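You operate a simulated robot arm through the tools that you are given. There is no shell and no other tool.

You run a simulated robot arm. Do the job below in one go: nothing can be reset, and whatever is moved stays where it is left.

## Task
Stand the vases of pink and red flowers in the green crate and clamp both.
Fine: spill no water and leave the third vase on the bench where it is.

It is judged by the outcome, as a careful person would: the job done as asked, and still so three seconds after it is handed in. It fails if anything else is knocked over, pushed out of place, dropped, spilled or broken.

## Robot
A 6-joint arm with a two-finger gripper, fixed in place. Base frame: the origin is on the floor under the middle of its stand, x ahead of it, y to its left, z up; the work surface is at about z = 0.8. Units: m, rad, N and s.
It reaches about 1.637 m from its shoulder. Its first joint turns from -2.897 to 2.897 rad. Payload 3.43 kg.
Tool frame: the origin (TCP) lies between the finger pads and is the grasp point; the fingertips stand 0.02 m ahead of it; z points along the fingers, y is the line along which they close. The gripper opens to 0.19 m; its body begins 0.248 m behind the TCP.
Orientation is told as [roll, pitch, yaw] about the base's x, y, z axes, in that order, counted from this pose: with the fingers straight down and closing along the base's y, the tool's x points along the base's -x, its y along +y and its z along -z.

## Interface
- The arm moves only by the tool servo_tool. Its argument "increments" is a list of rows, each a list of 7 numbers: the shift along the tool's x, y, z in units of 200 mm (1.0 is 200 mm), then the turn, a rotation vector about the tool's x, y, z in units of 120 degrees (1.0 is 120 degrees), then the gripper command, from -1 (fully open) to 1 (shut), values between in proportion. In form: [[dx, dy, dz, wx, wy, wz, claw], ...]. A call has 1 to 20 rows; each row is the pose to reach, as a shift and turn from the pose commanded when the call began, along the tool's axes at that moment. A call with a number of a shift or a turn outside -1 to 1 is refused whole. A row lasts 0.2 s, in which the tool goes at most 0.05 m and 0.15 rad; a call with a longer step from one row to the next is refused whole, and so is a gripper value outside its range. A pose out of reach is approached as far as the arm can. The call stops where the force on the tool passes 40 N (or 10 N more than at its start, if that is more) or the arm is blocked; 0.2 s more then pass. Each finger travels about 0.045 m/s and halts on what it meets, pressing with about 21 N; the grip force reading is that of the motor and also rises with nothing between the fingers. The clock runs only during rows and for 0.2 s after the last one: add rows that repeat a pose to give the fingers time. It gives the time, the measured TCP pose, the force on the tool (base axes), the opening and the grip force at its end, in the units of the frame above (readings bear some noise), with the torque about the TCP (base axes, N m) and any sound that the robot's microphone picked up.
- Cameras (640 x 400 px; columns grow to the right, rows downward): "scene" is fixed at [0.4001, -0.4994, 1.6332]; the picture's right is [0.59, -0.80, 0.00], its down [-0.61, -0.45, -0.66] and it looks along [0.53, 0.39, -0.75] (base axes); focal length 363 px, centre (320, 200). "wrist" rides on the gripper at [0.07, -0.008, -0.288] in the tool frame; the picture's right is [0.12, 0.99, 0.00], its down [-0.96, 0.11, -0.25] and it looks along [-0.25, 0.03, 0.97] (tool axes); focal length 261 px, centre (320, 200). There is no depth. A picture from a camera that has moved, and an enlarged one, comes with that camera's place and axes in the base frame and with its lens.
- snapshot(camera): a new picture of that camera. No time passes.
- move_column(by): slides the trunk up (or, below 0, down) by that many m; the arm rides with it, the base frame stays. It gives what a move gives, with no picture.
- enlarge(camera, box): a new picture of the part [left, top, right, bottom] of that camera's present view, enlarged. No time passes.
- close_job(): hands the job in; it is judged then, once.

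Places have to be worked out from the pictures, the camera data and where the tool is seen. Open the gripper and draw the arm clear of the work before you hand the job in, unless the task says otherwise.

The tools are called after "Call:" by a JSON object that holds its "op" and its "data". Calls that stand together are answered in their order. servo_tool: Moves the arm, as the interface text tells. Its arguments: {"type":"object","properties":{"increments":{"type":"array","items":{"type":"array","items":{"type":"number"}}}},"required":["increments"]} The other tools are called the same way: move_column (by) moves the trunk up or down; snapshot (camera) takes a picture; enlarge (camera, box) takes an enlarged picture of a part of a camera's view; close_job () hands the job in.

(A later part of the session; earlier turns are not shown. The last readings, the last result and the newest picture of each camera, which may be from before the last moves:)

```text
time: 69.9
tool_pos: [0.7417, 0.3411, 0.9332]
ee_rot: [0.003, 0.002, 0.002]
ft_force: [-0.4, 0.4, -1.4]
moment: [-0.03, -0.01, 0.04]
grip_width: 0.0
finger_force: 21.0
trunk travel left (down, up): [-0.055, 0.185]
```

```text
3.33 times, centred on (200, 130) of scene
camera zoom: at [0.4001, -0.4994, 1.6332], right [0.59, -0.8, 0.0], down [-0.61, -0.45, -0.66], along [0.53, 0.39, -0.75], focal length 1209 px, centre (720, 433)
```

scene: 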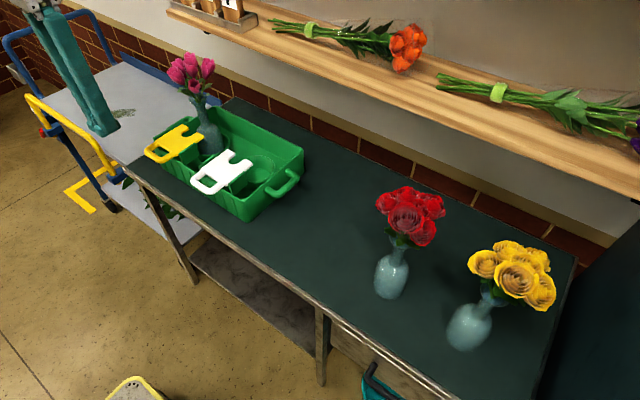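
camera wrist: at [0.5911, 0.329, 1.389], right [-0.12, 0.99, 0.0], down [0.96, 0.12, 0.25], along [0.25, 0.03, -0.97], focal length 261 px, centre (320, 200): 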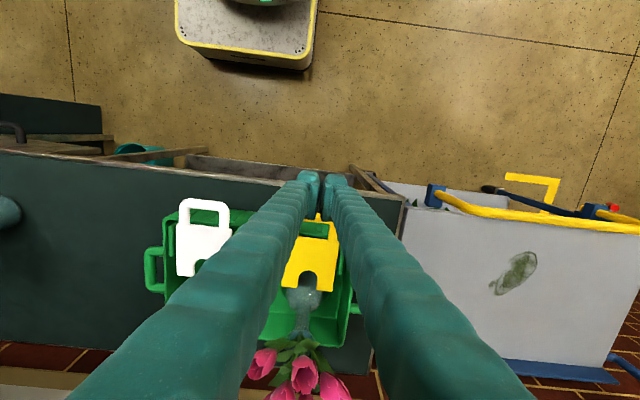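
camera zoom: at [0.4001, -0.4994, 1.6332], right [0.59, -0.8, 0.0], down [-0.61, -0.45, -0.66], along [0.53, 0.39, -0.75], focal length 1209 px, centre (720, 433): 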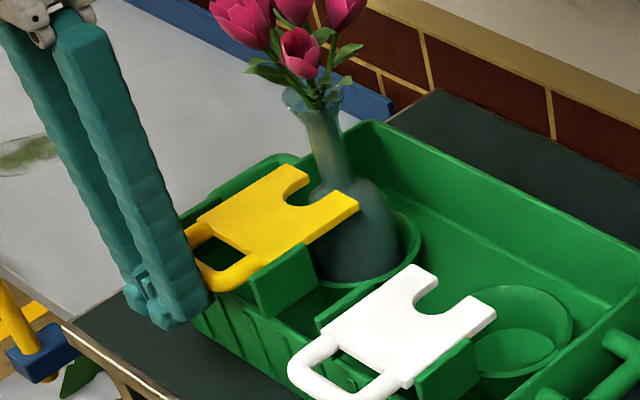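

The fork tips are coming over the shoulder toward the neck with no resistance. I continue.

Call:
{"op": "servo_tool", "data": {"increments": [[-0.0125, 0, 0, 0, 0, 0, 1], [-0.025, 0, 0, 0, 0, 0, 1], [-0.0375, 0, 0, 0, 0, 0, 1], [-0.05, 0, 0, 0, 0, 0, 1], [-0.0625, 0, 0, 0, 0, 0, 1], [-0.075, 0, 0, 0, 0, 0, 1]]}}

Call:
{"op": "enlarge", "data": {"camera": "scene", "box": [140, 70, 280, 180]}}

Call:
{"op": "enlarge", "data": {"camera": "wrist", "box": [220, 180, 420, 400]}}

```text
time: 71.3
tool_pos: [0.7571, 0.3414, 0.9347]
ee_rot: [0.002, 0.0, 0.002]
ft_force: [-0.8, -0.1, -1.9]
moment: [-0.01, 0.01, 0.04]
grip_width: 0.0
finger_force: 20.7
trunk travel left (down, up): [-0.055, 0.185]
```

```text
3.64 times, centred on (210, 125) of scene
camera zoom: at [0.4001, -0.4994, 1.6332], right [0.59, -0.8, 0.0], down [-0.61, -0.45, -0.66], along [0.53, 0.39, -0.75], focal length 1319 px, centre (720, 473)
```

zoom: 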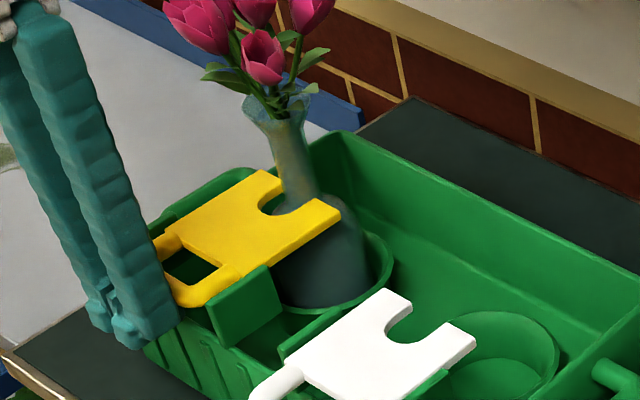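

```text
1.82 times, centred on (320, 290) of wrist
camera zoom: at [0.6861, 0.3315, 1.2215], right [-0.12, 0.99, 0.0], down [0.96, 0.12, 0.25], along [0.25, 0.03, -0.97], focal length 474 px, centre (320, 36)
```

zoom: 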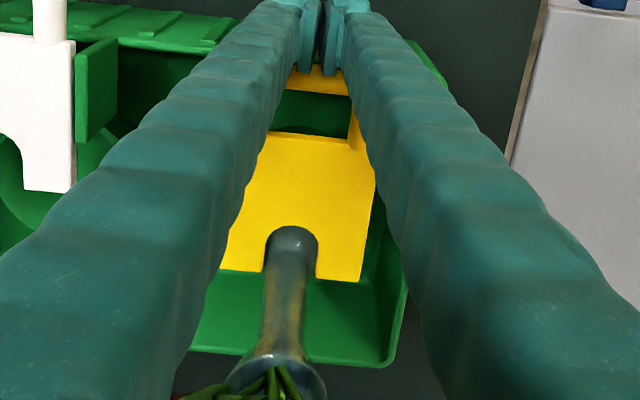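

The fork now straddles the neck. I push on slowly for the last part, watching for resistance.

Call:
{"op": "servo_tool", "data": {"increments": [[-0.01, 0, 0, 0, 0, 0, 1], [-0.02, 0, 0, 0, 0, 0, 1], [-0.03, 0, 0, 0, 0, 0, 1], [-0.04, 0, 0, 0, 0, 0, 1]]}}

Call:
{"op": "enlarge", "data": {"camera": "wrist", "box": [220, 180, 420, 400]}}

```text
time: 72.3
tool_pos: [0.765, 0.3406, 0.9344]
ee_rot: [0.001, -0.002, 0.002]
ft_force: [-0.1, -0.5, -0.9]
moment: [0.01, -0.04, -0.01]
grip_width: 0.0
finger_force: 21.0
trunk travel left (down, up): [-0.055, 0.185]
```

```text
1.82 times, centred on (320, 290) of wrist
camera zoom: at [0.6943, 0.3315, 1.2215], right [-0.12, 0.99, 0.0], down [0.96, 0.12, 0.25], along [0.25, 0.03, -0.97], focal length 474 px, centre (320, 36)
```

zoom: 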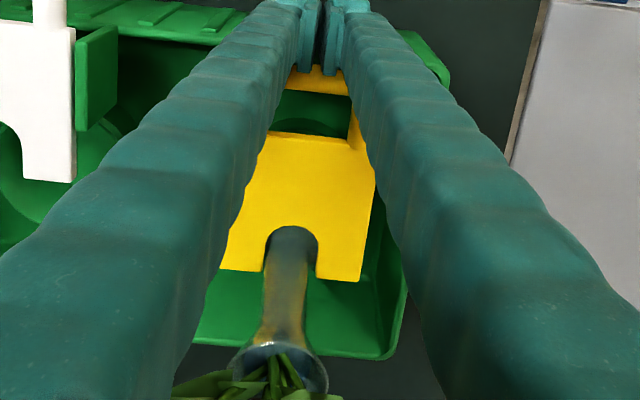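

Call:
{"op": "servo_tool", "data": {"increments": [[-0.0075, 0, 0, 0, 0, 0, 1], [-0.015, 0, 0, 0, 0, 0, 1], [-0.0225, 0, 0, 0, 0, 0, 1]]}}

Call:
{"op": "servo_tool", "data": {"increments": [[-0.0075, 0, 0, 0, 0, 0, 1], [-0.015, 0, 0, 0, 0, 0, 1]]}}

Call:
{"op": "enlarge", "data": {"camera": "wrist", "box": [220, 180, 420, 400]}}

Call:
{"op": "enlarge", "data": {"camera": "scene", "box": [140, 70, 280, 180]}}

```text
time: 73.1
tool_pos: [0.7695, 0.3405, 0.9334]
ee_rot: [0.0, 0.003, 0.0]
ft_force: [-0.2, -0.4, 0.5]
moment: [-0.01, 0.01, -0.01]
grip_width: 0.0
finger_force: 20.7
trunk travel left (down, up): [-0.055, 0.185]
```

```text
time: 73.7
tool_pos: [0.7725, 0.34, 0.9338]
ee_rot: [0.001, 0.001, 0.001]
ft_force: [-0.1, -0.2, -0.1]
moment: [0.01, 0.01, 0.03]
grip_width: 0.0
finger_force: 21.5
trunk travel left (down, up): [-0.055, 0.185]
```

```text
1.82 times, centred on (320, 290) of wrist
camera zoom: at [0.7014, 0.3315, 1.2217], right [-0.12, 0.99, 0.0], down [0.96, 0.12, 0.25], along [0.25, 0.03, -0.97], focal length 474 px, centre (320, 36)
```

zoom: 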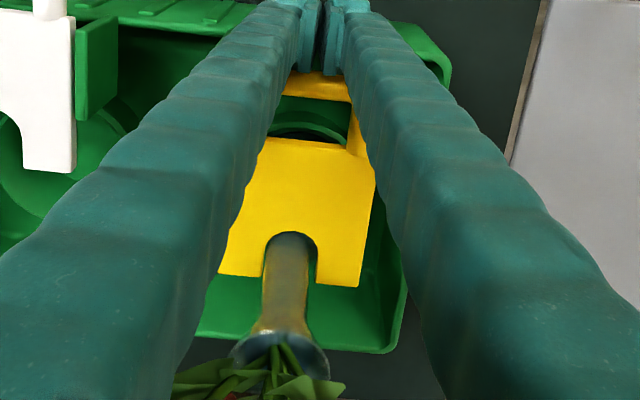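

```text
3.64 times, centred on (210, 125) of scene
camera zoom: at [0.4001, -0.4994, 1.6332], right [0.59, -0.8, 0.0], down [-0.61, -0.45, -0.66], along [0.53, 0.39, -0.75], focal length 1319 px, centre (720, 473)
```

zoom: 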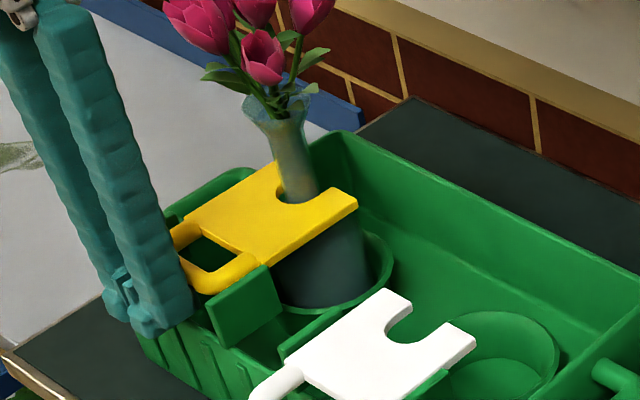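

The plate seems to have moved slightly ahead of the fingers, with near-zero force, and the neck is nearly seated in the notch. I push a few millimetres more to find its end stop.

Call:
{"op": "servo_tool", "data": {"increments": [[-0.0075, 0, 0, 0, 0, 0, 1], [-0.015, 0, 0, 0, 0, 0, 1]]}}

Call:
{"op": "servo_tool", "data": {"increments": [[-0.0075, 0, 0, 0, 0, 0, 1], [-0.015, 0, 0, 0, 0, 0, 1]]}}

Call:
{"op": "enlarge", "data": {"camera": "wrist", "box": [220, 180, 420, 400]}}

Call:
{"op": "enlarge", "data": {"camera": "scene", "box": [140, 70, 280, 180]}}

```text
time: 74.3
tool_pos: [0.775, 0.3406, 0.9354]
ee_rot: [0.003, 0.0, 0.001]
ft_force: [0.3, 0.2, -0.9]
moment: [-0.01, -0.02, -0.01]
grip_width: 0.0001
finger_force: 21.0
trunk travel left (down, up): [-0.055, 0.185]
```

```text
time: 74.9
tool_pos: [0.7787, 0.34, 0.9335]
ee_rot: [0.003, 0.001, 0.002]
ft_force: [-8.7, -1.6, -2.2]
moment: [-0.04, 0.01, 0.03]
grip_width: 0.0001
finger_force: 21.0
trunk travel left (down, up): [-0.055, 0.185]
```

```text
1.82 times, centred on (320, 290) of wrist
camera zoom: at [0.7067, 0.3319, 1.2212], right [-0.12, 0.99, 0.0], down [0.96, 0.12, 0.25], along [0.25, 0.03, -0.97], focal length 474 px, centre (320, 36)
```

zoom: 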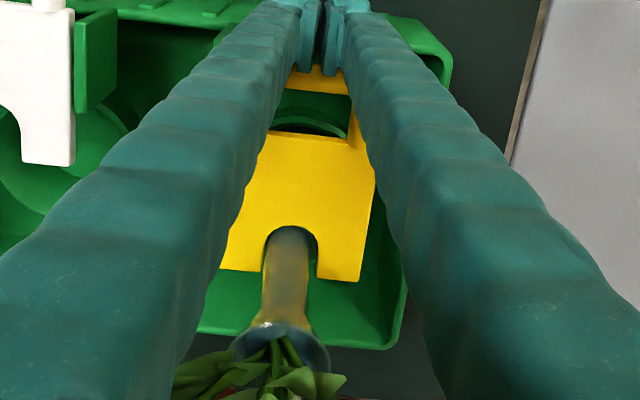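

```text
3.64 times, centred on (210, 125) of scene
camera zoom: at [0.4001, -0.4994, 1.6332], right [0.59, -0.8, 0.0], down [-0.61, -0.45, -0.66], along [0.53, 0.39, -0.75], focal length 1319 px, centre (720, 473)
```

zoom: 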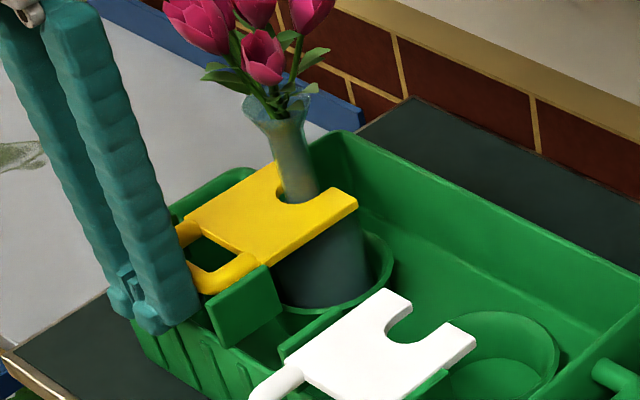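

The plate reached a firm stop (8.7 N with no further movement) with pink's neck seated in the notch, so the yellow clamp is home. I back the fingers straight off and up.

Call:
{"op": "servo_tool", "data": {"increments": [[0.04, 0, 0, 0, 0, 0, 1], [0.12, 0, 0, 0, 0, 0, 1], [0.22, 0, 0, 0, 0, 0, 1], [0.34, 0, 0, 0, 0, 0, 1], [0.45, 0, 0, 0, 0, 0, 1], [0.5, 0, -0.1, 0, 0, 0, 1], [0.52, 0, -0.25, 0, 0, 0, 1], [0.52, 0, -0.45, 0, 0, 0, 1], [0.52, 0, -0.65, 0, 0, 0, 1], [0.52, 0, -0.8, 0, 0, 0, 1], [0.52, 0, -0.8, 0, 0, 0, 1]]}}

Call:
{"op": "enlarge", "data": {"camera": "scene", "box": [140, 40, 300, 190]}}

Call:
{"op": "snapshot", "data": {"camera": "scene"}}

```text
time: 77.3
tool_pos: [0.6728, 0.3396, 1.095]
ee_rot: [0.001, 0.0, 0.003]
ft_force: [0.2, -0.3, 0.0]
moment: [0.03, 0.01, 0.01]
grip_width: 0.0
finger_force: 20.7
trunk travel left (down, up): [-0.055, 0.185]
```

```text
2.67 times, centred on (220, 115) of scene
camera zoom: at [0.4001, -0.4994, 1.6332], right [0.59, -0.8, 0.0], down [-0.61, -0.45, -0.66], along [0.53, 0.39, -0.75], focal length 967 px, centre (587, 427)
```

zoom: 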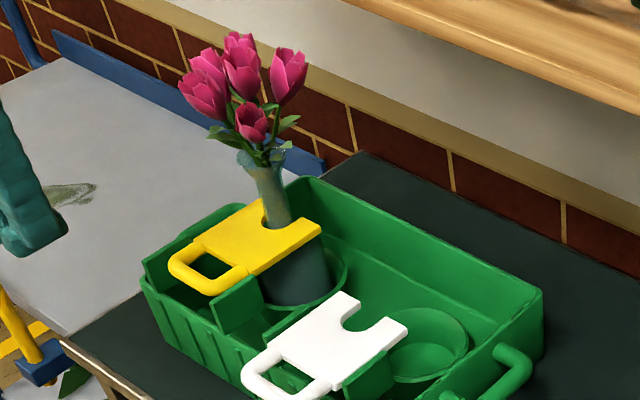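

```text
taken
```

scene: 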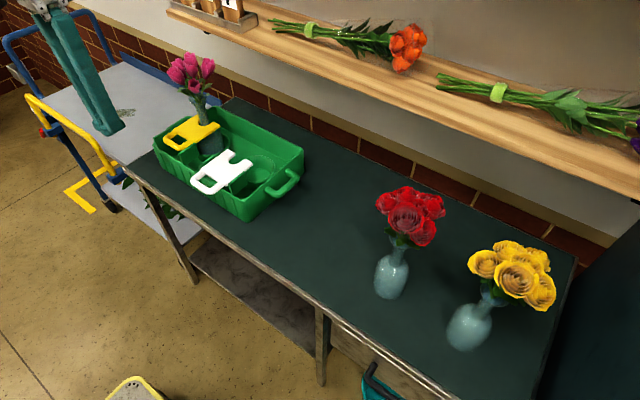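

Pink is standing and clamped, and the crate hasn't moved. Now I go for red: back in front of the bench, opening the gripper to 0.10 and pitching the tool partly forward on the way.

Call:
{"op": "servo_tool", "data": {"increments": [[0, -0.1, 0, 0, -0.03, 0, 0.6], [0, -0.25, 0, 0, -0.06, 0, 0.2], [0, -0.4, 0, 0, -0.1, 0, -0.05], [0, -0.55, 0, 0, -0.14, 0, -0.05], [0, -0.7, 0, 0, -0.18, 0, -0.05], [0, -0.85, 0, 0, -0.22, 0, -0.05], [0, -1.0, 0, 0, -0.25, 0, -0.05]]}}

Call:
{"op": "servo_tool", "data": {"increments": [[0, -0.15, 0, 0, 0, 0, -0.05], [0, -0.35, 0, 0, 0, 0, -0.05], [0, -0.55, 0, 0, 0, 0, -0.05], [0, -0.75, 0, 0, 0, 0, -0.05], [0, -1.0, 0, 0, 0, 0, -0.05]]}}

Call:
{"op": "servo_tool", "data": {"increments": [[0, -0.2, 0, 0, 0, 0, -0.05], [0, -0.4, 0, 0, 0, 0, -0.05], [0, -0.6, 0, 0, 0, 0, -0.05], [0, -0.8, 0, 0, 0, 0, -0.05], [0, -1.0, 0, 0, 0, 0, -0.05], [0, -1.0, 0, 0, 0, 0, -0.05]]}}

Call:
{"op": "snapshot", "data": {"camera": "wrist"}}

```text
time: 78.9
tool_pos: [0.6758, 0.1412, 1.0951]
ee_rot: [0.002, -0.525, 0.002]
ft_force: [1.1, 0.6, -0.5]
moment: [-0.11, 0.07, -0.01]
grip_width: 0.0998
finger_force: 0.1
trunk travel left (down, up): [-0.055, 0.185]
```

```text
time: 80.1
tool_pos: [0.6743, -0.0621, 1.0923]
ee_rot: [0.001, -0.527, 0.0]
ft_force: [-0.2, 0.5, -0.6]
moment: [-0.05, -0.03, -0.06]
grip_width: 0.1
finger_force: 0.1
trunk travel left (down, up): [-0.055, 0.185]
```

```text
time: 81.5
tool_pos: [0.675, -0.2618, 1.0928]
ee_rot: [0.002, -0.524, 0.002]
ft_force: [-0.7, 0.1, 0.4]
moment: [-0.02, 0.0, 0.03]
grip_width: 0.0999
finger_force: 0.1
trunk travel left (down, up): [-0.055, 0.185]
```

```text
taken
camera wrist: at [0.4691, -0.2713, 1.307], right [-0.11, 0.99, -0.06], down [0.71, 0.12, 0.7], along [0.7, 0.03, -0.72], focal length 261 px, centre (320, 200)
```

wrist: 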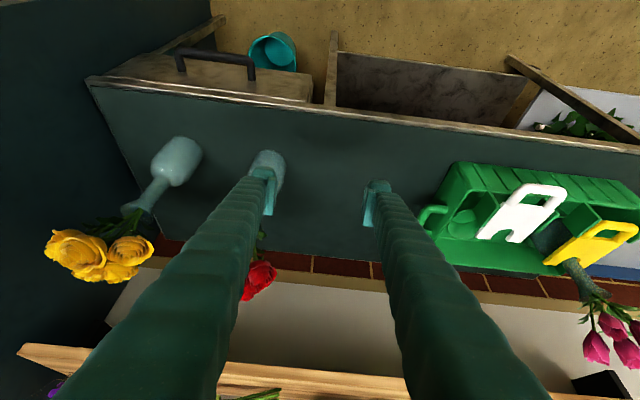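

I continue to the front of the red vase, lowering to neck height and pitching to 70° forward.

Call:
{"op": "servo_tool", "data": {"increments": [[0.01, -0.1, 0.06, 0, -0.04, 0, -0.05], [0.02, -0.2, 0.12, 0, -0.08, 0, -0.05], [0.04, -0.3, 0.2, 0, -0.13, 0, -0.05], [0.06, -0.4, 0.3, 0, -0.18, 0, -0.05], [0.08, -0.48, 0.4, 0, -0.22, 0, -0.05], [0.1, -0.55, 0.5, 0, -0.26, 0, -0.05], [0.13, -0.58, 0.6, 0, -0.3, 0, -0.05], [0.152, -0.58, 0.663, 0, -0.333, 0, -0.05], [0.152, -0.58, 0.663, 0, -0.333, 0, -0.05]]}}

Call:
{"op": "snapshot", "data": {"camera": "wrist"}}

Call:
{"op": "enlarge", "data": {"camera": "wrist", "box": [230, 80, 410, 260]}}

Call:
{"op": "enlarge", "data": {"camera": "scene", "box": [300, 160, 480, 310]}}

```text
time: 83.5
tool_pos: [0.714, -0.3772, 0.9627]
ee_rot: [0.007, -1.223, -0.002]
ft_force: [0.2, -0.8, -0.4]
moment: [-0.01, 0.02, -0.04]
grip_width: 0.0996
finger_force: 0.1
trunk travel left (down, up): [-0.055, 0.185]
```

```text
taken
camera wrist: at [0.4195, -0.3858, 0.9956], right [-0.04, 0.99, -0.11], down [0.1, 0.11, 0.99], along [0.99, 0.03, -0.1], focal length 261 px, centre (320, 200)
```

wrist: 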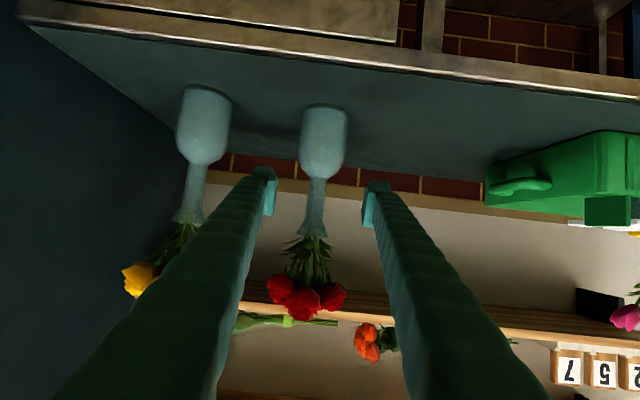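

```text
2.22 times, centred on (320, 170) of wrist
camera zoom: at [0.4195, -0.3858, 0.9956], right [-0.04, 0.99, -0.11], down [0.1, 0.11, 0.99], along [0.99, 0.03, -0.1], focal length 579 px, centre (320, 267)
```

zoom: 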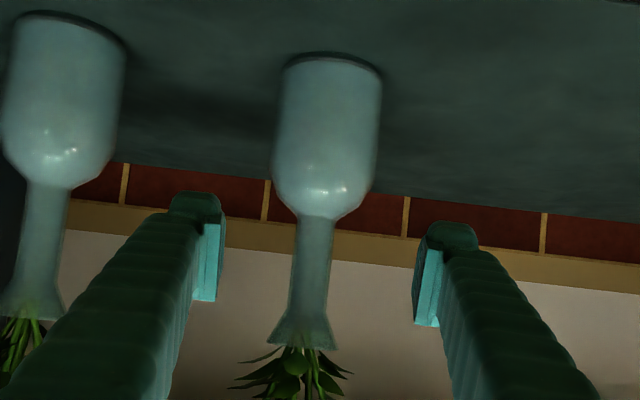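

```text
2.67 times, centred on (390, 235) of scene
camera zoom: at [0.4001, -0.4994, 1.6332], right [0.59, -0.8, 0.0], down [-0.61, -0.45, -0.66], along [0.53, 0.39, -0.75], focal length 967 px, centre (133, 107)
```

zoom: 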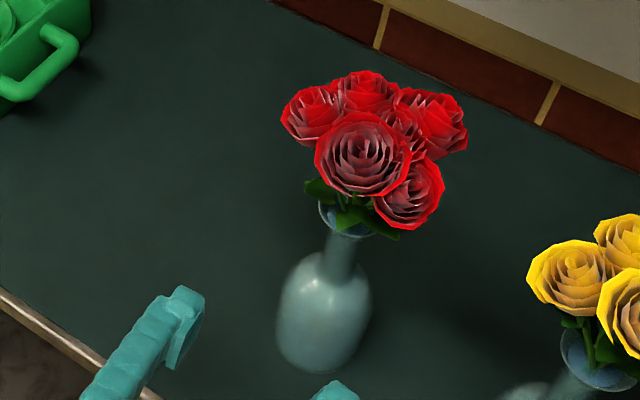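

Red's neck is centred on the tool axis to about 1–2 mm (y≈-0.379, x≈0.855). I advance partway at neck height with the fingers open either side.

Call:
{"op": "servo_tool", "data": {"increments": [[0.01, 0, 0.03, 0, 0, 0, -0.05], [0.0, -0.003, 0.12, 0, 0, 0, -0.05], [-0.03, -0.005, 0.22, 0, 0, 0, -0.05], [-0.065, -0.005, 0.33, 0, 0, 0, -0.05], [-0.095, -0.005, 0.423, 0, 0, 0, -0.05], [-0.095, -0.005, 0.423, 0, 0, 0, -0.05]]}}

Call:
{"op": "enlarge", "data": {"camera": "wrist", "box": [230, 90, 410, 250]}}

Call:
{"op": "enlarge", "data": {"camera": "scene", "box": [300, 160, 480, 310]}}

```text
time: 84.9
tool_pos: [0.8012, -0.3781, 0.9514]
ee_rot: [0.008, -1.223, -0.006]
ft_force: [0.1, 0.8, 0.1]
moment: [0.02, 0.0, -0.04]
grip_width: 0.0995
finger_force: 0.0
trunk travel left (down, up): [-0.055, 0.185]
```

```text
2.50 times, centred on (320, 170) of wrist
camera zoom: at [0.5066, -0.3866, 0.9831], right [-0.04, 0.99, -0.11], down [0.1, 0.11, 0.99], along [0.99, 0.03, -0.1], focal length 652 px, centre (320, 275)
```

zoom: 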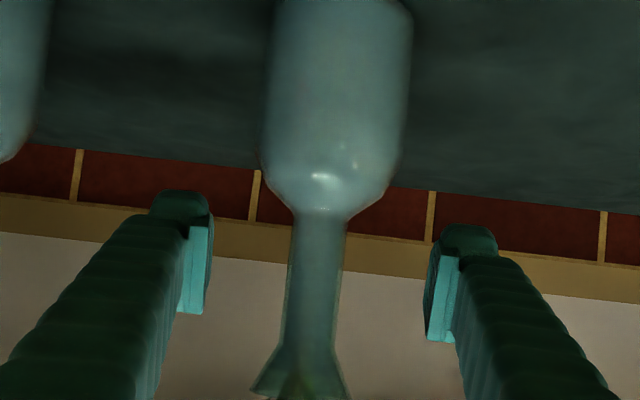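

```text
2.67 times, centred on (390, 235) of scene
camera zoom: at [0.4001, -0.4994, 1.6332], right [0.59, -0.8, 0.0], down [-0.61, -0.45, -0.66], along [0.53, 0.39, -0.75], focal length 967 px, centre (133, 107)
```

zoom: 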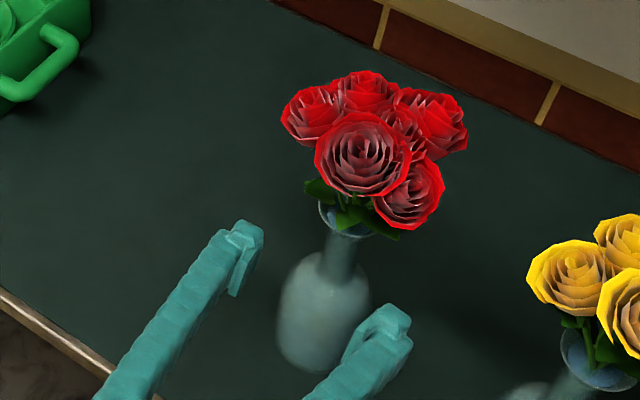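

The view matches the pink approach almost exactly, so red's neck is about 5.3 cm ahead (x≈0.854, y≈-0.379). I advance the last bit and close gently.

Call:
{"op": "servo_tool", "data": {"increments": [[-0.023, -0.003, 0.062, 0, 0, 0, -0.05], [-0.046, -0.006, 0.123, 0, 0, 0, -0.05], [-0.07, -0.006, 0.185, 0, 0, 0, -0.05], [-0.0925, -0.006, 0.2457, 0, 0, 0, -0.05], [-0.0925, -0.006, 0.2457, 0, 0, 0, -0.05]]}}

Call:
{"op": "enlarge", "data": {"camera": "wrist", "box": [230, 90, 410, 250]}}

```text
time: 86.1
tool_pos: [0.8543, -0.3773, 0.9516]
ee_rot: [0.007, -1.223, -0.004]
ft_force: [0.3, 0.9, -0.7]
moment: [0.02, -0.01, -0.03]
grip_width: 0.0997
finger_force: 0.0
trunk travel left (down, up): [-0.055, 0.185]
```

```text
2.50 times, centred on (320, 170) of wrist
camera zoom: at [0.5594, -0.3865, 0.9838], right [-0.04, 0.99, -0.11], down [0.1, 0.11, 0.99], along [0.99, 0.03, -0.1], focal length 652 px, centre (320, 275)
```

zoom: 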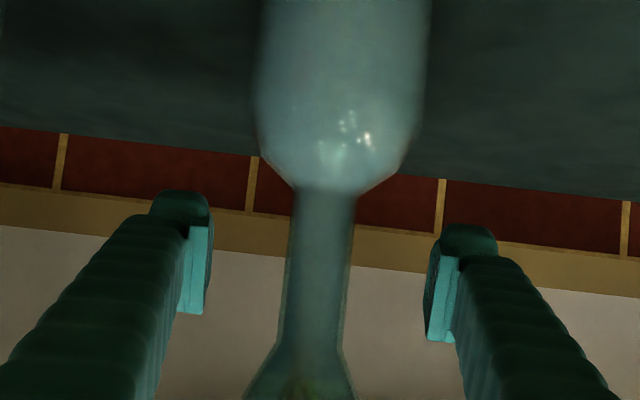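

The neck is within about 1 mm of centre. I nudge 1 mm to -y and close gently, then hold.

Call:
{"op": "servo_tool", "data": {"increments": [[0, -0.005, 0, 0, 0, 0, 0.3], [0, -0.005, 0, 0, 0, 0, 0.5], [0, -0.005, 0, 0, 0, 0, 0.6], [0, -0.005, 0, 0, 0, 0, 0.65], [0, -0.005, 0, 0, 0, 0, 0.7], [0, -0.005, 0, 0, 0, 0, 0.75], [0, -0.005, 0, 0, 0, 0, 0.8], [0, -0.005, 0, 0, 0, 0, 1], [0, -0.005, 0, 0, 0, 0, 1], [0, -0.005, 0, 0, 0, 0, 1]]}}

Call:
{"op": "enlarge", "data": {"camera": "wrist", "box": [230, 90, 410, 250]}}

```text
time: 88.3
tool_pos: [0.8532, -0.3789, 0.9516]
ee_rot: [0.006, -1.221, -0.002]
ft_force: [1.1, -1.0, 0.0]
moment: [0.01, 0.0, 0.01]
grip_width: 0.0283
finger_force: 21.0
trunk travel left (down, up): [-0.055, 0.185]
```

```text
2.50 times, centred on (320, 170) of wrist
camera zoom: at [0.5593, -0.3875, 0.9839], right [-0.04, 0.99, -0.11], down [0.1, 0.11, 0.99], along [0.99, 0.03, -0.1], focal length 652 px, centre (320, 275)
```

zoom: 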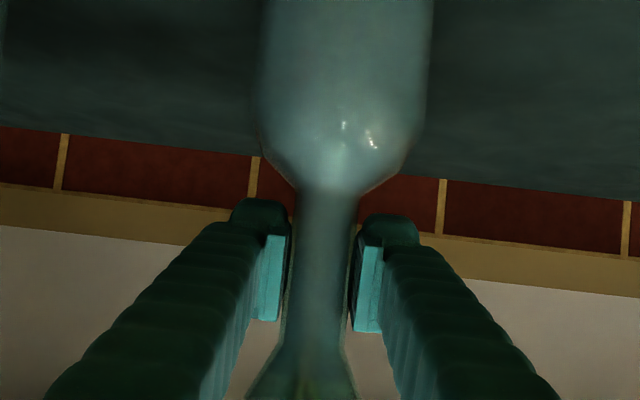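

Red is gripped (0.0283 wide, 21 N). I lift 3 cm slowly and check the weight and moment.

Call:
{"op": "servo_tool", "data": {"increments": [[-0.0117, 0, -0.0043, 0, 0, 0, 1], [-0.0352, 0, -0.0128, 0, 0, 0, 1], [-0.0704, 0, -0.0256, 0, 0, 0, 1], [-0.1056, 0, -0.0385, 0, 0, 0, 1], [-0.129, 0, -0.047, 0, 0, 0, 1], [-0.1409, 0, -0.0513, 0, 0, 0, 1], [-0.1409, 0, -0.0513, 0, 0, 0, 1], [-0.1409, 0, -0.0513, 0, 0, 0, 1]]}}

Call:
{"op": "enlarge", "data": {"camera": "scene", "box": [300, 140, 480, 310]}}

```text
time: 90.1
tool_pos: [0.8535, -0.3784, 0.982]
ee_rot: [0.009, -1.222, -0.003]
ft_force: [0.0, -0.1, -7.2]
moment: [-0.03, 0.01, -0.03]
grip_width: 0.028
finger_force: 21.1
trunk travel left (down, up): [-0.055, 0.185]
```

```text
2.35 times, centred on (390, 225) of scene
camera zoom: at [0.4001, -0.4994, 1.6332], right [0.59, -0.8, 0.0], down [-0.61, -0.45, -0.66], along [0.53, 0.39, -0.75], focal length 853 px, centre (155, 141)
```

zoom: 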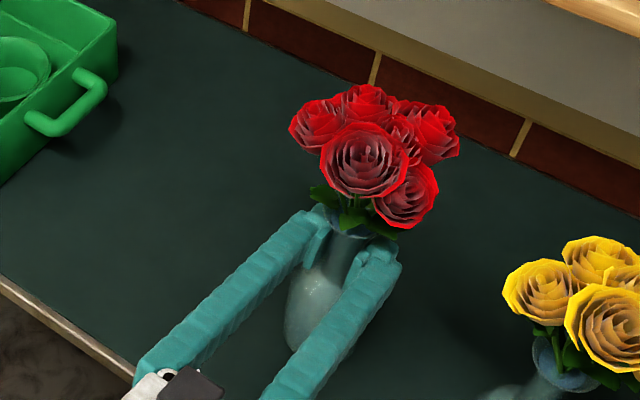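

Red lifted cleanly (7.2 N, moment about zero, so the vase hangs right at the grasp point). I raise it to carrying height.

Call:
{"op": "servo_tool", "data": {"increments": [[-0.02, 0, -0.0073, 0, 0, 0, 1], [-0.06, 0, -0.0218, 0, 0, 0, 1], [-0.12, 0, -0.0437, 0, 0, 0, 1], [-0.19, 0, -0.0692, 0, 0, 0, 1], [-0.26, 0, -0.0946, 0, 0, 0, 1], [-0.33, 0, -0.1201, 0, 0, 0, 1], [-0.4, 0, -0.1456, 0, 0, 0, 1], [-0.47, 0, -0.1711, 0, 0, 0, 1], [-0.54, 0, -0.1966, 0, 0, 0, 1], [-0.61, 0, -0.222, 0, 0, 0, 1], [-0.67, 0, -0.2439, 0, 0, 0, 1], [-0.71, 0, -0.2584, 0, 0, 0, 1], [-0.728, 0, -0.265, 0, 0, 0, 1], [-0.728, 0, -0.265, 0, 0, 0, 1]]}}

Call:
{"op": "snapshot", "data": {"camera": "scene"}}

```text
time: 93.1
tool_pos: [0.8536, -0.3792, 1.1358]
ee_rot: [0.008, -1.221, -0.005]
ft_force: [0.9, -0.1, -7.5]
moment: [0.01, 0.01, -0.02]
grip_width: 0.0281
finger_force: 21.1
trunk travel left (down, up): [-0.055, 0.185]
```

```text
taken
```

scene: 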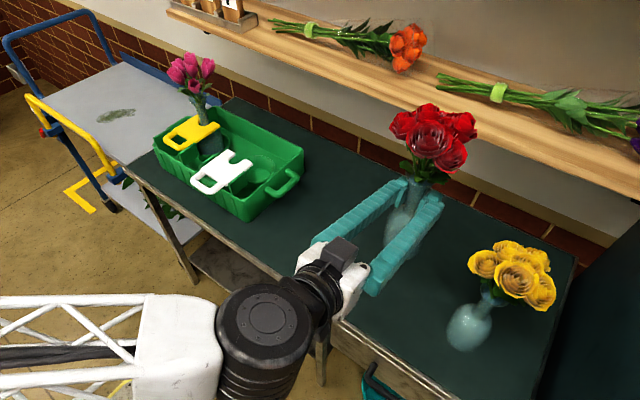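

Red is at carrying height and clear of the yellow vase. I carry it to the white pocket in smooth legs.

Call:
{"op": "servo_tool", "data": {"increments": [[-0.0013, 0.03, 0.0035, 0, 0, 0, 1], [-0.0043, 0.1, 0.0117, 0, 0, 0, 1], [-0.0086, 0.2, 0.0235, 0, 0, 0, 1], [-0.0129, 0.3, 0.0352, 0, 0, 0, 1], [-0.0172, 0.4, 0.047, 0, 0, 0, 1], [-0.0215, 0.5, 0.0587, 0, 0, 0, 1], [-0.0257, 0.6, 0.0704, 0, 0, 0, 1], [-0.03, 0.7, 0.0822, 0, 0, 0, 1], [-0.0343, 0.8, 0.0939, 0, 0, 0, 1], [-0.0386, 0.9, 0.1057, 0, 0, 0, 1], [-0.0416, 0.97, 0.1139, 0, 0, 0, 1], [-0.0429, 1.0, 0.1174, 0, 0, 0, 1], [-0.0429, 1.0, 0.1174, 0, 0, 0, 1]]}}

Call:
{"op": "servo_tool", "data": {"increments": [[-0.0013, 0.03, 0.0035, 0, 0, 0, 1], [-0.0043, 0.1, 0.0117, 0, 0, 0, 1], [-0.0086, 0.2, 0.0235, 0, 0, 0, 1], [-0.0129, 0.3, 0.0352, 0, 0, 0, 1], [-0.0172, 0.4, 0.047, 0, 0, 0, 1], [-0.0215, 0.5, 0.0587, 0, 0, 0, 1], [-0.0257, 0.6, 0.0704, 0, 0, 0, 1], [-0.03, 0.7, 0.0822, 0, 0, 0, 1], [-0.0343, 0.8, 0.0939, 0, 0, 0, 1], [-0.0386, 0.9, 0.1057, 0, 0, 0, 1], [-0.0416, 0.97, 0.1139, 0, 0, 0, 1], [-0.0429, 1.0, 0.1174, 0, 0, 0, 1], [-0.0429, 1.0, 0.1174, 0, 0, 0, 1]]}}

Call:
{"op": "snapshot", "data": {"camera": "scene"}}

```text
time: 95.9
tool_pos: [0.8804, -0.1787, 1.1353]
ee_rot: [0.005, -1.223, -0.003]
ft_force: [0.5, -0.5, -7.3]
moment: [0.0, 0.03, 0.03]
grip_width: 0.0281
finger_force: 21.4
trunk travel left (down, up): [-0.055, 0.185]
```

```text
time: 98.7
tool_pos: [0.9026, 0.0209, 1.1381]
ee_rot: [0.016, -1.22, -0.013]
ft_force: [0.5, -0.9, -7.0]
moment: [-0.01, 0.0, 0.01]
grip_width: 0.0276
finger_force: 20.7
out of reach, approached as far as the arm can: row 10
trunk travel left (down, up): [-0.055, 0.185]
```

```text
taken
```

scene: 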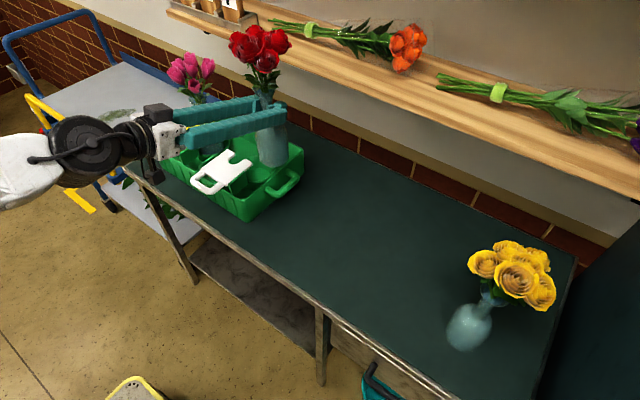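

There was a brief reach note mid-way but the pose is back on track and the vase is steady. I finish the carry to (0.928, 0.137) above the white pocket.

Call:
{"op": "servo_tool", "data": {"increments": [[-0.0025, 0.03, 0.007, 0, 0, 0, 1], [-0.0075, 0.1, 0.0205, 0, 0, 0, 1], [-0.0145, 0.19, 0.04, 0, 0, 0, 1], [-0.0215, 0.28, 0.0585, 0, 0, 0, 1], [-0.0285, 0.37, 0.078, 0, 0, 0, 1], [-0.035, 0.46, 0.0955, 0, 0, 0, 1], [-0.04, 0.53, 0.11, 0, 0, 0, 1], [-0.0429, 0.57, 0.1174, 0, 0, 0, 1], [-0.0429, 0.58, 0.1174, 0, 0, 0, 1], [-0.0429, 0.58, 0.1174, 0, 0, 0, 1]]}}

Call:
{"op": "snapshot", "data": {"camera": "wrist"}}

Call:
{"op": "enlarge", "data": {"camera": "scene", "box": [170, 20, 320, 200]}}

```text
time: 100.9
tool_pos: [0.928, 0.1372, 1.1373]
ee_rot: [0.006, -1.222, -0.003]
ft_force: [-0.5, -0.7, -7.9]
moment: [0.01, -0.02, -0.01]
grip_width: 0.0271
finger_force: 21.3
trunk travel left (down, up): [-0.055, 0.185]
```

```text
taken
camera wrist: at [0.6337, 0.128, 1.1703], right [-0.04, 0.99, -0.11], down [0.1, 0.11, 0.99], along [0.99, 0.03, -0.1], focal length 261 px, centre (320, 200)
```

wrist: 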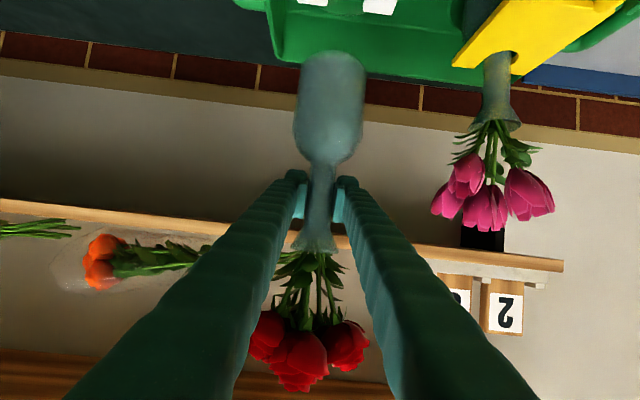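

```text
2.22 times, centred on (245, 110) of scene
camera zoom: at [0.4001, -0.4994, 1.6332], right [0.59, -0.8, 0.0], down [-0.61, -0.45, -0.66], along [0.53, 0.39, -0.75], focal length 806 px, centre (487, 400)
```

zoom: 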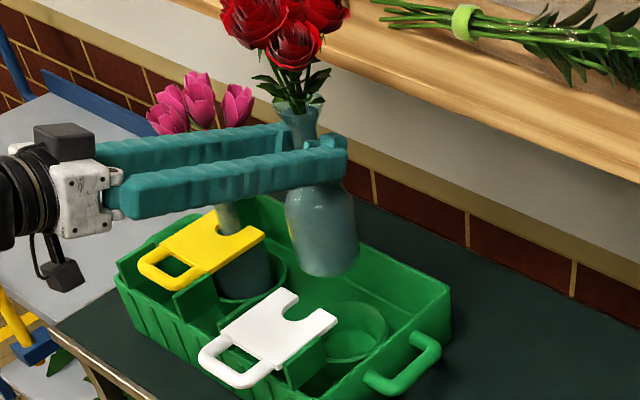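

Red hangs at (0.928, 0.137) above the white pocket. The width reading crept down again, so I check the vase's seat in the pads and its uprightness before lowering.

Call:
{"op": "enlarge", "data": {"camera": "wrist", "box": [230, 90, 410, 250]}}

Call:
{"op": "enlarge", "data": {"camera": "scene", "box": [210, 60, 310, 190]}}

```text
2.50 times, centred on (320, 170) of wrist
camera zoom: at [0.6337, 0.128, 1.1703], right [-0.04, 0.99, -0.11], down [0.1, 0.11, 0.99], along [0.99, 0.03, -0.1], focal length 652 px, centre (320, 275)
```

zoom: 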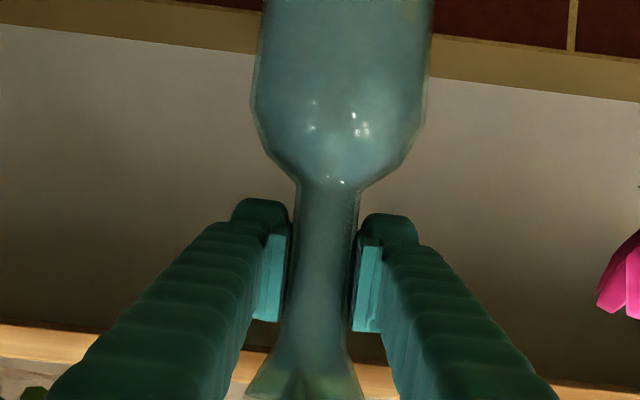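

```text
3.08 times, centred on (260, 125) of scene
camera zoom: at [0.4001, -0.4994, 1.6332], right [0.59, -0.8, 0.0], down [-0.61, -0.45, -0.66], along [0.53, 0.39, -0.75], focal length 1116 px, centre (505, 431)
```

zoom: 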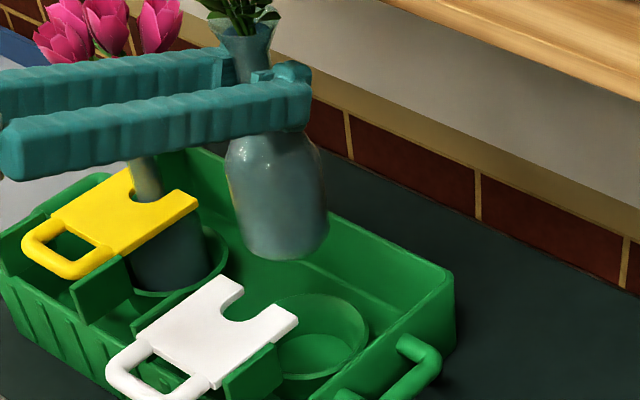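

Red is upright, and the projected pocket centre agrees with the base position to within a few pixels. I lower to just above the rim (tool z≈1.02).

Call:
{"op": "servo_tool", "data": {"increments": [[0.018, 0, 0.0066, 0, 0, 0, 1], [0.06, 0, 0.0218, 0, 0, 0, 1], [0.12, 0, 0.0436, 0, 0, 0, 1], [0.18, 0, 0.0655, 0, 0, 0, 1], [0.24, 0, 0.0873, 0, 0, 0, 1], [0.3, 0, 0.1091, 0, 0, 0, 1], [0.36, 0, 0.1309, 0, 0, 0, 1], [0.42, 0, 0.1527, 0, 0, 0, 1], [0.48, 0, 0.1745, 0, 0, 0, 1], [0.53, 0, 0.1927, 0, 0, 0, 1], [0.55, 0, 0.2, 0, 0, 0, 1], [0.55, 0, 0.2, 0, 0, 0, 1]]}}

Call:
{"op": "enlarge", "data": {"camera": "scene", "box": [210, 90, 310, 190]}}

Call:
{"op": "enlarge", "data": {"camera": "wrist", "box": [220, 20, 420, 220]}}

```text
time: 103.5
tool_pos: [0.9273, 0.1383, 1.0208]
ee_rot: [0.007, -1.221, -0.005]
ft_force: [-0.3, 0.2, -7.9]
moment: [0.02, 0.0, 0.01]
grip_width: 0.0271
finger_force: 21.4
trunk travel left (down, up): [-0.055, 0.185]
```

```text
4.00 times, centred on (260, 140) of scene
camera zoom: at [0.4001, -0.4994, 1.6332], right [0.59, -0.8, 0.0], down [-0.61, -0.45, -0.66], along [0.53, 0.39, -0.75], focal length 1451 px, centre (560, 440)
```

zoom: 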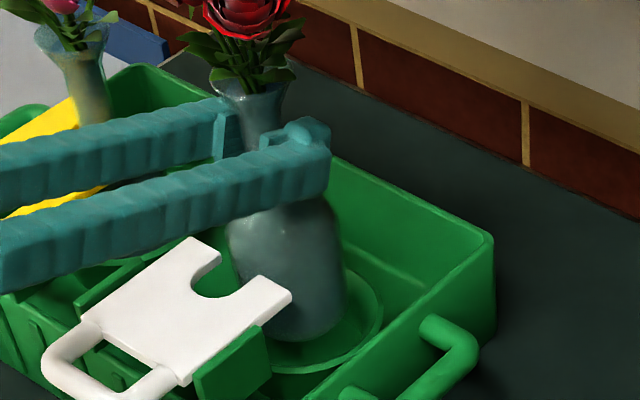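

```text
2.00 times, centred on (320, 120) of wrist
camera zoom: at [0.6332, 0.1285, 1.053], right [-0.04, 0.99, -0.11], down [0.1, 0.11, 0.99], along [0.99, 0.03, -0.1], focal length 521 px, centre (320, 360)
```

zoom: 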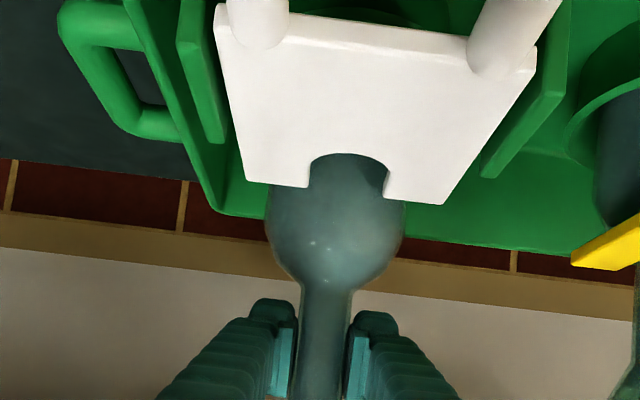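

Red's body and the white notch line up within about 1 mm in y. I lower in small steps, reading the force each time.

Call:
{"op": "servo_tool", "data": {"increments": [[0.0141, 0, 0.0051, 0, 0, 0, 1], [0.0282, 0, 0.0103, 0, 0, 0, 1], [0.0423, 0, 0.0154, 0, 0, 0, 1], [0.0564, 0, 0.0205, 0, 0, 0, 1], [0.0564, 0, 0.0205, 0, 0, 0, 1]]}}

Call:
{"op": "servo_tool", "data": {"increments": [[0.0094, 0, 0.0034, 0, 0, 0, 1], [0.0188, 0, 0.0068, 0, 0, 0, 1], [0.0282, 0, 0.0103, 0, 0, 0, 1], [0.0282, 0, 0.0103, 0, 0, 0, 1]]}}

```text
time: 104.7
tool_pos: [0.9298, 0.1378, 1.008]
ee_rot: [0.005, -1.221, -0.005]
ft_force: [0.1, 0.5, -8.1]
moment: [0.02, 0.0, -0.01]
grip_width: 0.0268
finger_force: 20.6
trunk travel left (down, up): [-0.055, 0.185]
```

```text
time: 105.7
tool_pos: [0.9283, 0.138, 1.0031]
ee_rot: [0.005, -1.221, -0.003]
ft_force: [0.3, -0.3, -7.2]
moment: [0.01, 0.02, -0.03]
grip_width: 0.0267
finger_force: 20.5
trunk travel left (down, up): [-0.055, 0.185]
```

Still free at tool z 1.003. I continue in 6 mm calls.

Call:
{"op": "servo_tool", "data": {"increments": [[0.0094, 0, 0.0034, 0, 0, 0, 1], [0.0188, 0, 0.0068, 0, 0, 0, 1], [0.0282, 0, 0.0103, 0, 0, 0, 1], [0.0282, 0, 0.0103, 0, 0, 0, 1]]}}

```text
time: 106.7
tool_pos: [0.9289, 0.1374, 0.9971]
ee_rot: [0.006, -1.222, -0.004]
ft_force: [0.3, -0.8, -7.1]
moment: [0.01, 0.01, 0.01]
grip_width: 0.027
finger_force: 20.8
trunk travel left (down, up): [-0.055, 0.185]
```

Free at 0.997; I lower another 6 mm.

Call:
{"op": "servo_tool", "data": {"increments": [[0.0094, 0, 0.0034, 0, 0, 0, 1], [0.0188, 0, 0.0068, 0, 0, 0, 1], [0.0282, 0, 0.0103, 0, 0, 0, 1], [0.0282, 0, 0.0103, 0, 0, 0, 1]]}}

Call:
{"op": "enlarge", "data": {"camera": "scene", "box": [210, 90, 310, 190]}}

```text
time: 107.7
tool_pos: [0.9296, 0.1387, 0.9924]
ee_rot: [0.006, -1.224, -0.005]
ft_force: [4.5, 1.9, 7.4]
moment: [0.13, -0.14, -0.01]
grip_width: 0.0268
finger_force: 21.1
trunk travel left (down, up): [-0.055, 0.185]
```

```text
4.00 times, centred on (260, 140) of scene
camera zoom: at [0.4001, -0.4994, 1.6332], right [0.59, -0.8, 0.0], down [-0.61, -0.45, -0.66], along [0.53, 0.39, -0.75], focal length 1451 px, centre (560, 440)
```

zoom: 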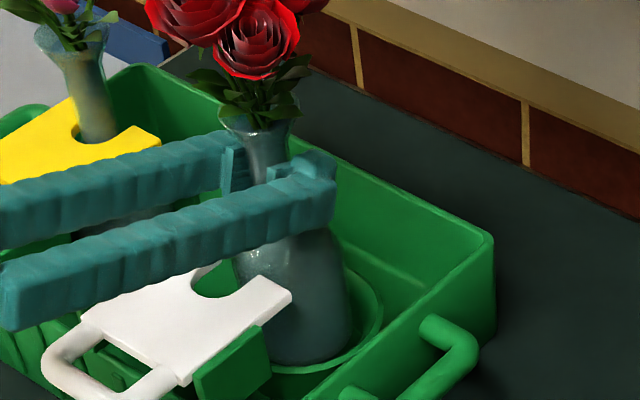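

Light contact at base z≈0.84 with a push toward +x; the moment puts it on the near (-x) side of the cup. I raise 6 mm, shift (+10, +3) mm and lower again.

Call:
{"op": "servo_tool", "data": {"increments": [[-0.0141, 0, -0.0051, 0, 0, 0, 1], [-0.0282, 0, -0.0103, 0, 0, 0, 1], [-0.0368, 0.008, 0.0132, 0, 0, 0, 1], [-0.0454, 0.015, 0.0367, 0, 0, 0, 1], [-0.0454, 0.015, 0.0367, 0, 0, 0, 1], [-0.0313, 0.015, 0.0418, 0, 0, 0, 1], [-0.0172, 0.015, 0.047, 0, 0, 0, 1], [-0.0172, 0.015, 0.047, 0, 0, 0, 1]]}}

Call:
{"op": "enlarge", "data": {"camera": "scene", "box": [210, 90, 310, 190]}}

```text
time: 109.5
tool_pos: [0.9372, 0.141, 0.9927]
ee_rot: [0.007, -1.226, -0.005]
ft_force: [-2.3, -2.6, 4.1]
moment: [-0.1, -0.04, -0.05]
grip_width: 0.0265
finger_force: 21.1
trunk travel left (down, up): [-0.055, 0.185]
```

```text
4.00 times, centred on (260, 140) of scene
camera zoom: at [0.4001, -0.4994, 1.6332], right [0.59, -0.8, 0.0], down [-0.61, -0.45, -0.66], along [0.53, 0.39, -0.75], focal length 1451 px, centre (560, 440)
```

zoom: 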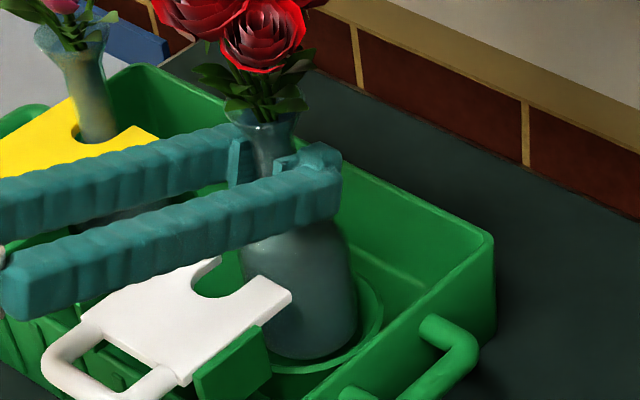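

Now the contact is on the far (+x, +y) side, so the centre is in between, at about (0.934, 0.139). I raise 5 mm, move back (-3.5, -2) mm and lower again.

Call:
{"op": "servo_tool", "data": {"increments": [[-0.0118, 0, -0.0043, 0, 0, 0, 1], [-0.0235, 0, -0.0086, 0, 0, 0, 1], [-0.0205, -0.005, -0.0168, 0, 0, 0, 1], [-0.0175, -0.01, -0.025, 0, 0, 0, 1], [-0.0175, -0.01, -0.025, 0, 0, 0, 1], [-0.0058, -0.01, -0.0207, 0, 0, 0, 1], [0.006, -0.01, -0.0165, 0, 0, 0, 1], [0.006, -0.01, -0.0165, 0, 0, 0, 1]]}}

```text
time: 111.3
tool_pos: [0.9347, 0.1396, 0.9906]
ee_rot: [0.006, -1.223, -0.003]
ft_force: [0.7, -0.6, -7.6]
moment: [0.03, -0.03, 0.0]
grip_width: 0.0264
finger_force: 20.8
trunk travel left (down, up): [-0.055, 0.185]
```

Free at that height now. I continue down in 4 mm calls.

Call:
{"op": "servo_tool", "data": {"increments": [[0.0094, 0, 0.0034, 0, 0, 0, 1], [0.0188, 0, 0.0068, 0, 0, 0, 1], [0.0188, 0, 0.0068, 0, 0, 0, 1]]}}

```text
time: 112.1
tool_pos: [0.9338, 0.1393, 0.9867]
ee_rot: [0.005, -1.221, -0.004]
ft_force: [-0.2, -1.0, -7.5]
moment: [-0.02, 0.01, 0.0]
grip_width: 0.0267
finger_force: 20.7
trunk travel left (down, up): [-0.055, 0.185]
```

Call:
{"op": "servo_tool", "data": {"increments": [[0.0094, 0, 0.0034, 0, 0, 0, 1], [0.0188, 0, 0.0068, 0, 0, 0, 1], [0.0188, 0, 0.0068, 0, 0, 0, 1]]}}

```text
time: 112.9
tool_pos: [0.9349, 0.1395, 0.9827]
ee_rot: [0.004, -1.222, -0.005]
ft_force: [0.0, 0.5, -7.7]
moment: [-0.01, -0.01, 0.0]
grip_width: 0.0263
finger_force: 20.8
trunk travel left (down, up): [-0.055, 0.185]
```

Still free at 0.983. I continue.

Call:
{"op": "servo_tool", "data": {"increments": [[0.0094, 0, 0.0034, 0, 0, 0, 1], [0.0188, 0, 0.0068, 0, 0, 0, 1], [0.0188, 0, 0.0068, 0, 0, 0, 1]]}}

```text
time: 113.7
tool_pos: [0.9342, 0.14, 0.9795]
ee_rot: [0.005, -1.222, -0.004]
ft_force: [0.3, -0.1, -7.4]
moment: [0.0, 0.01, -0.01]
grip_width: 0.0264
finger_force: 20.7
trunk travel left (down, up): [-0.055, 0.185]
```

Call:
{"op": "servo_tool", "data": {"increments": [[0.0071, 0, 0.0026, 0, 0, 0, 1], [0.0141, 0, 0.0051, 0, 0, 0, 1], [0.0141, 0, 0.0051, 0, 0, 0, 1]]}}

Call:
{"op": "enlarge", "data": {"camera": "scene", "box": [200, 80, 310, 190]}}

```text
time: 114.5
tool_pos: [0.9348, 0.1383, 0.9748]
ee_rot: [0.005, -1.224, -0.003]
ft_force: [-0.2, -0.6, -7.9]
moment: [0.01, -0.06, 0.03]
grip_width: 0.0267
finger_force: 21.0
trunk travel left (down, up): [-0.055, 0.185]
```

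```text
3.64 times, centred on (255, 135) of scene
camera zoom: at [0.4001, -0.4994, 1.6332], right [0.59, -0.8, 0.0], down [-0.61, -0.45, -0.66], along [0.53, 0.39, -0.75], focal length 1319 px, centre (556, 436)
```

zoom: 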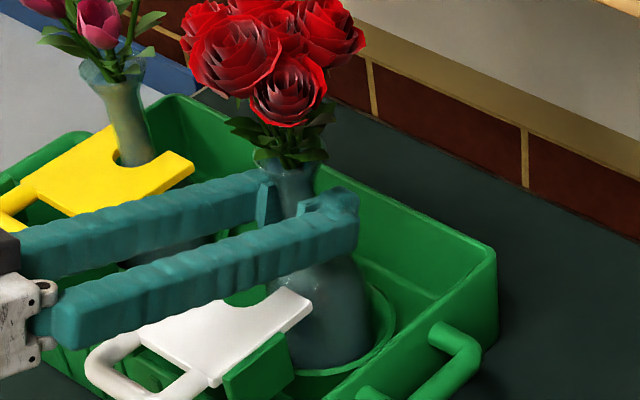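

Nearly seated, still free at 0.975. I go on in 2 mm steps until it rests.

Call:
{"op": "servo_tool", "data": {"increments": [[0.0047, 0, 0.0017, 0, 0, 0, 1], [0.0094, 0, 0.0034, 0, 0, 0, 1], [0.0094, 0, 0.0034, 0, 0, 0, 1]]}}

```text
time: 115.3
tool_pos: [0.9343, 0.1386, 0.9712]
ee_rot: [0.005, -1.222, -0.004]
ft_force: [-0.4, 0.1, -7.7]
moment: [0.0, -0.01, 0.01]
grip_width: 0.0266
finger_force: 20.3
trunk travel left (down, up): [-0.055, 0.185]
```

Call:
{"op": "servo_tool", "data": {"increments": [[0.0047, 0, 0.0017, 0, 0, 0, 1], [0.0094, 0, 0.0034, 0, 0, 0, 1], [0.0094, 0, 0.0034, 0, 0, 0, 1]]}}

```text
time: 116.1
tool_pos: [0.9347, 0.139, 0.9721]
ee_rot: [0.007, -1.222, -0.004]
ft_force: [0.6, 0.3, -4.3]
moment: [0.01, 0.08, -0.01]
grip_width: 0.0265
finger_force: 21.1
trunk travel left (down, up): [-0.055, 0.185]
```

The floor is taking weight now (-4.3 N). One more millimetre, then I open the fingers gradually.

Call:
{"op": "servo_tool", "data": {"increments": [[0.0047, 0, 0.0017, 0, 0, 0, 1], [0.0047, 0, 0.0017, 0, 0, 0, 1]]}}

Call:
{"op": "enlarge", "data": {"camera": "wrist", "box": [220, 80, 420, 300]}}

```text
time: 116.7
tool_pos: [0.9356, 0.1381, 0.9716]
ee_rot: [0.005, -1.224, -0.003]
ft_force: [2.9, 0.7, 4.9]
moment: [0.06, -0.04, -0.02]
grip_width: 0.0263
finger_force: 20.8
trunk travel left (down, up): [-0.055, 0.185]
```

```text
1.82 times, centred on (320, 190) of wrist
camera zoom: at [0.6403, 0.1298, 1.0034], right [-0.04, 0.99, -0.11], down [0.09, 0.11, 0.99], along [0.99, 0.03, -0.1], focal length 474 px, centre (320, 218)
```

zoom: 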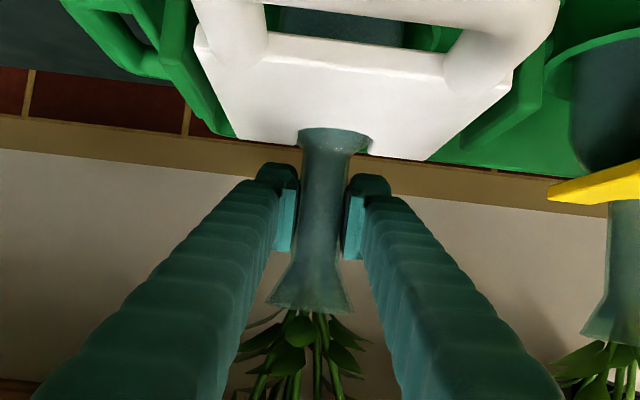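

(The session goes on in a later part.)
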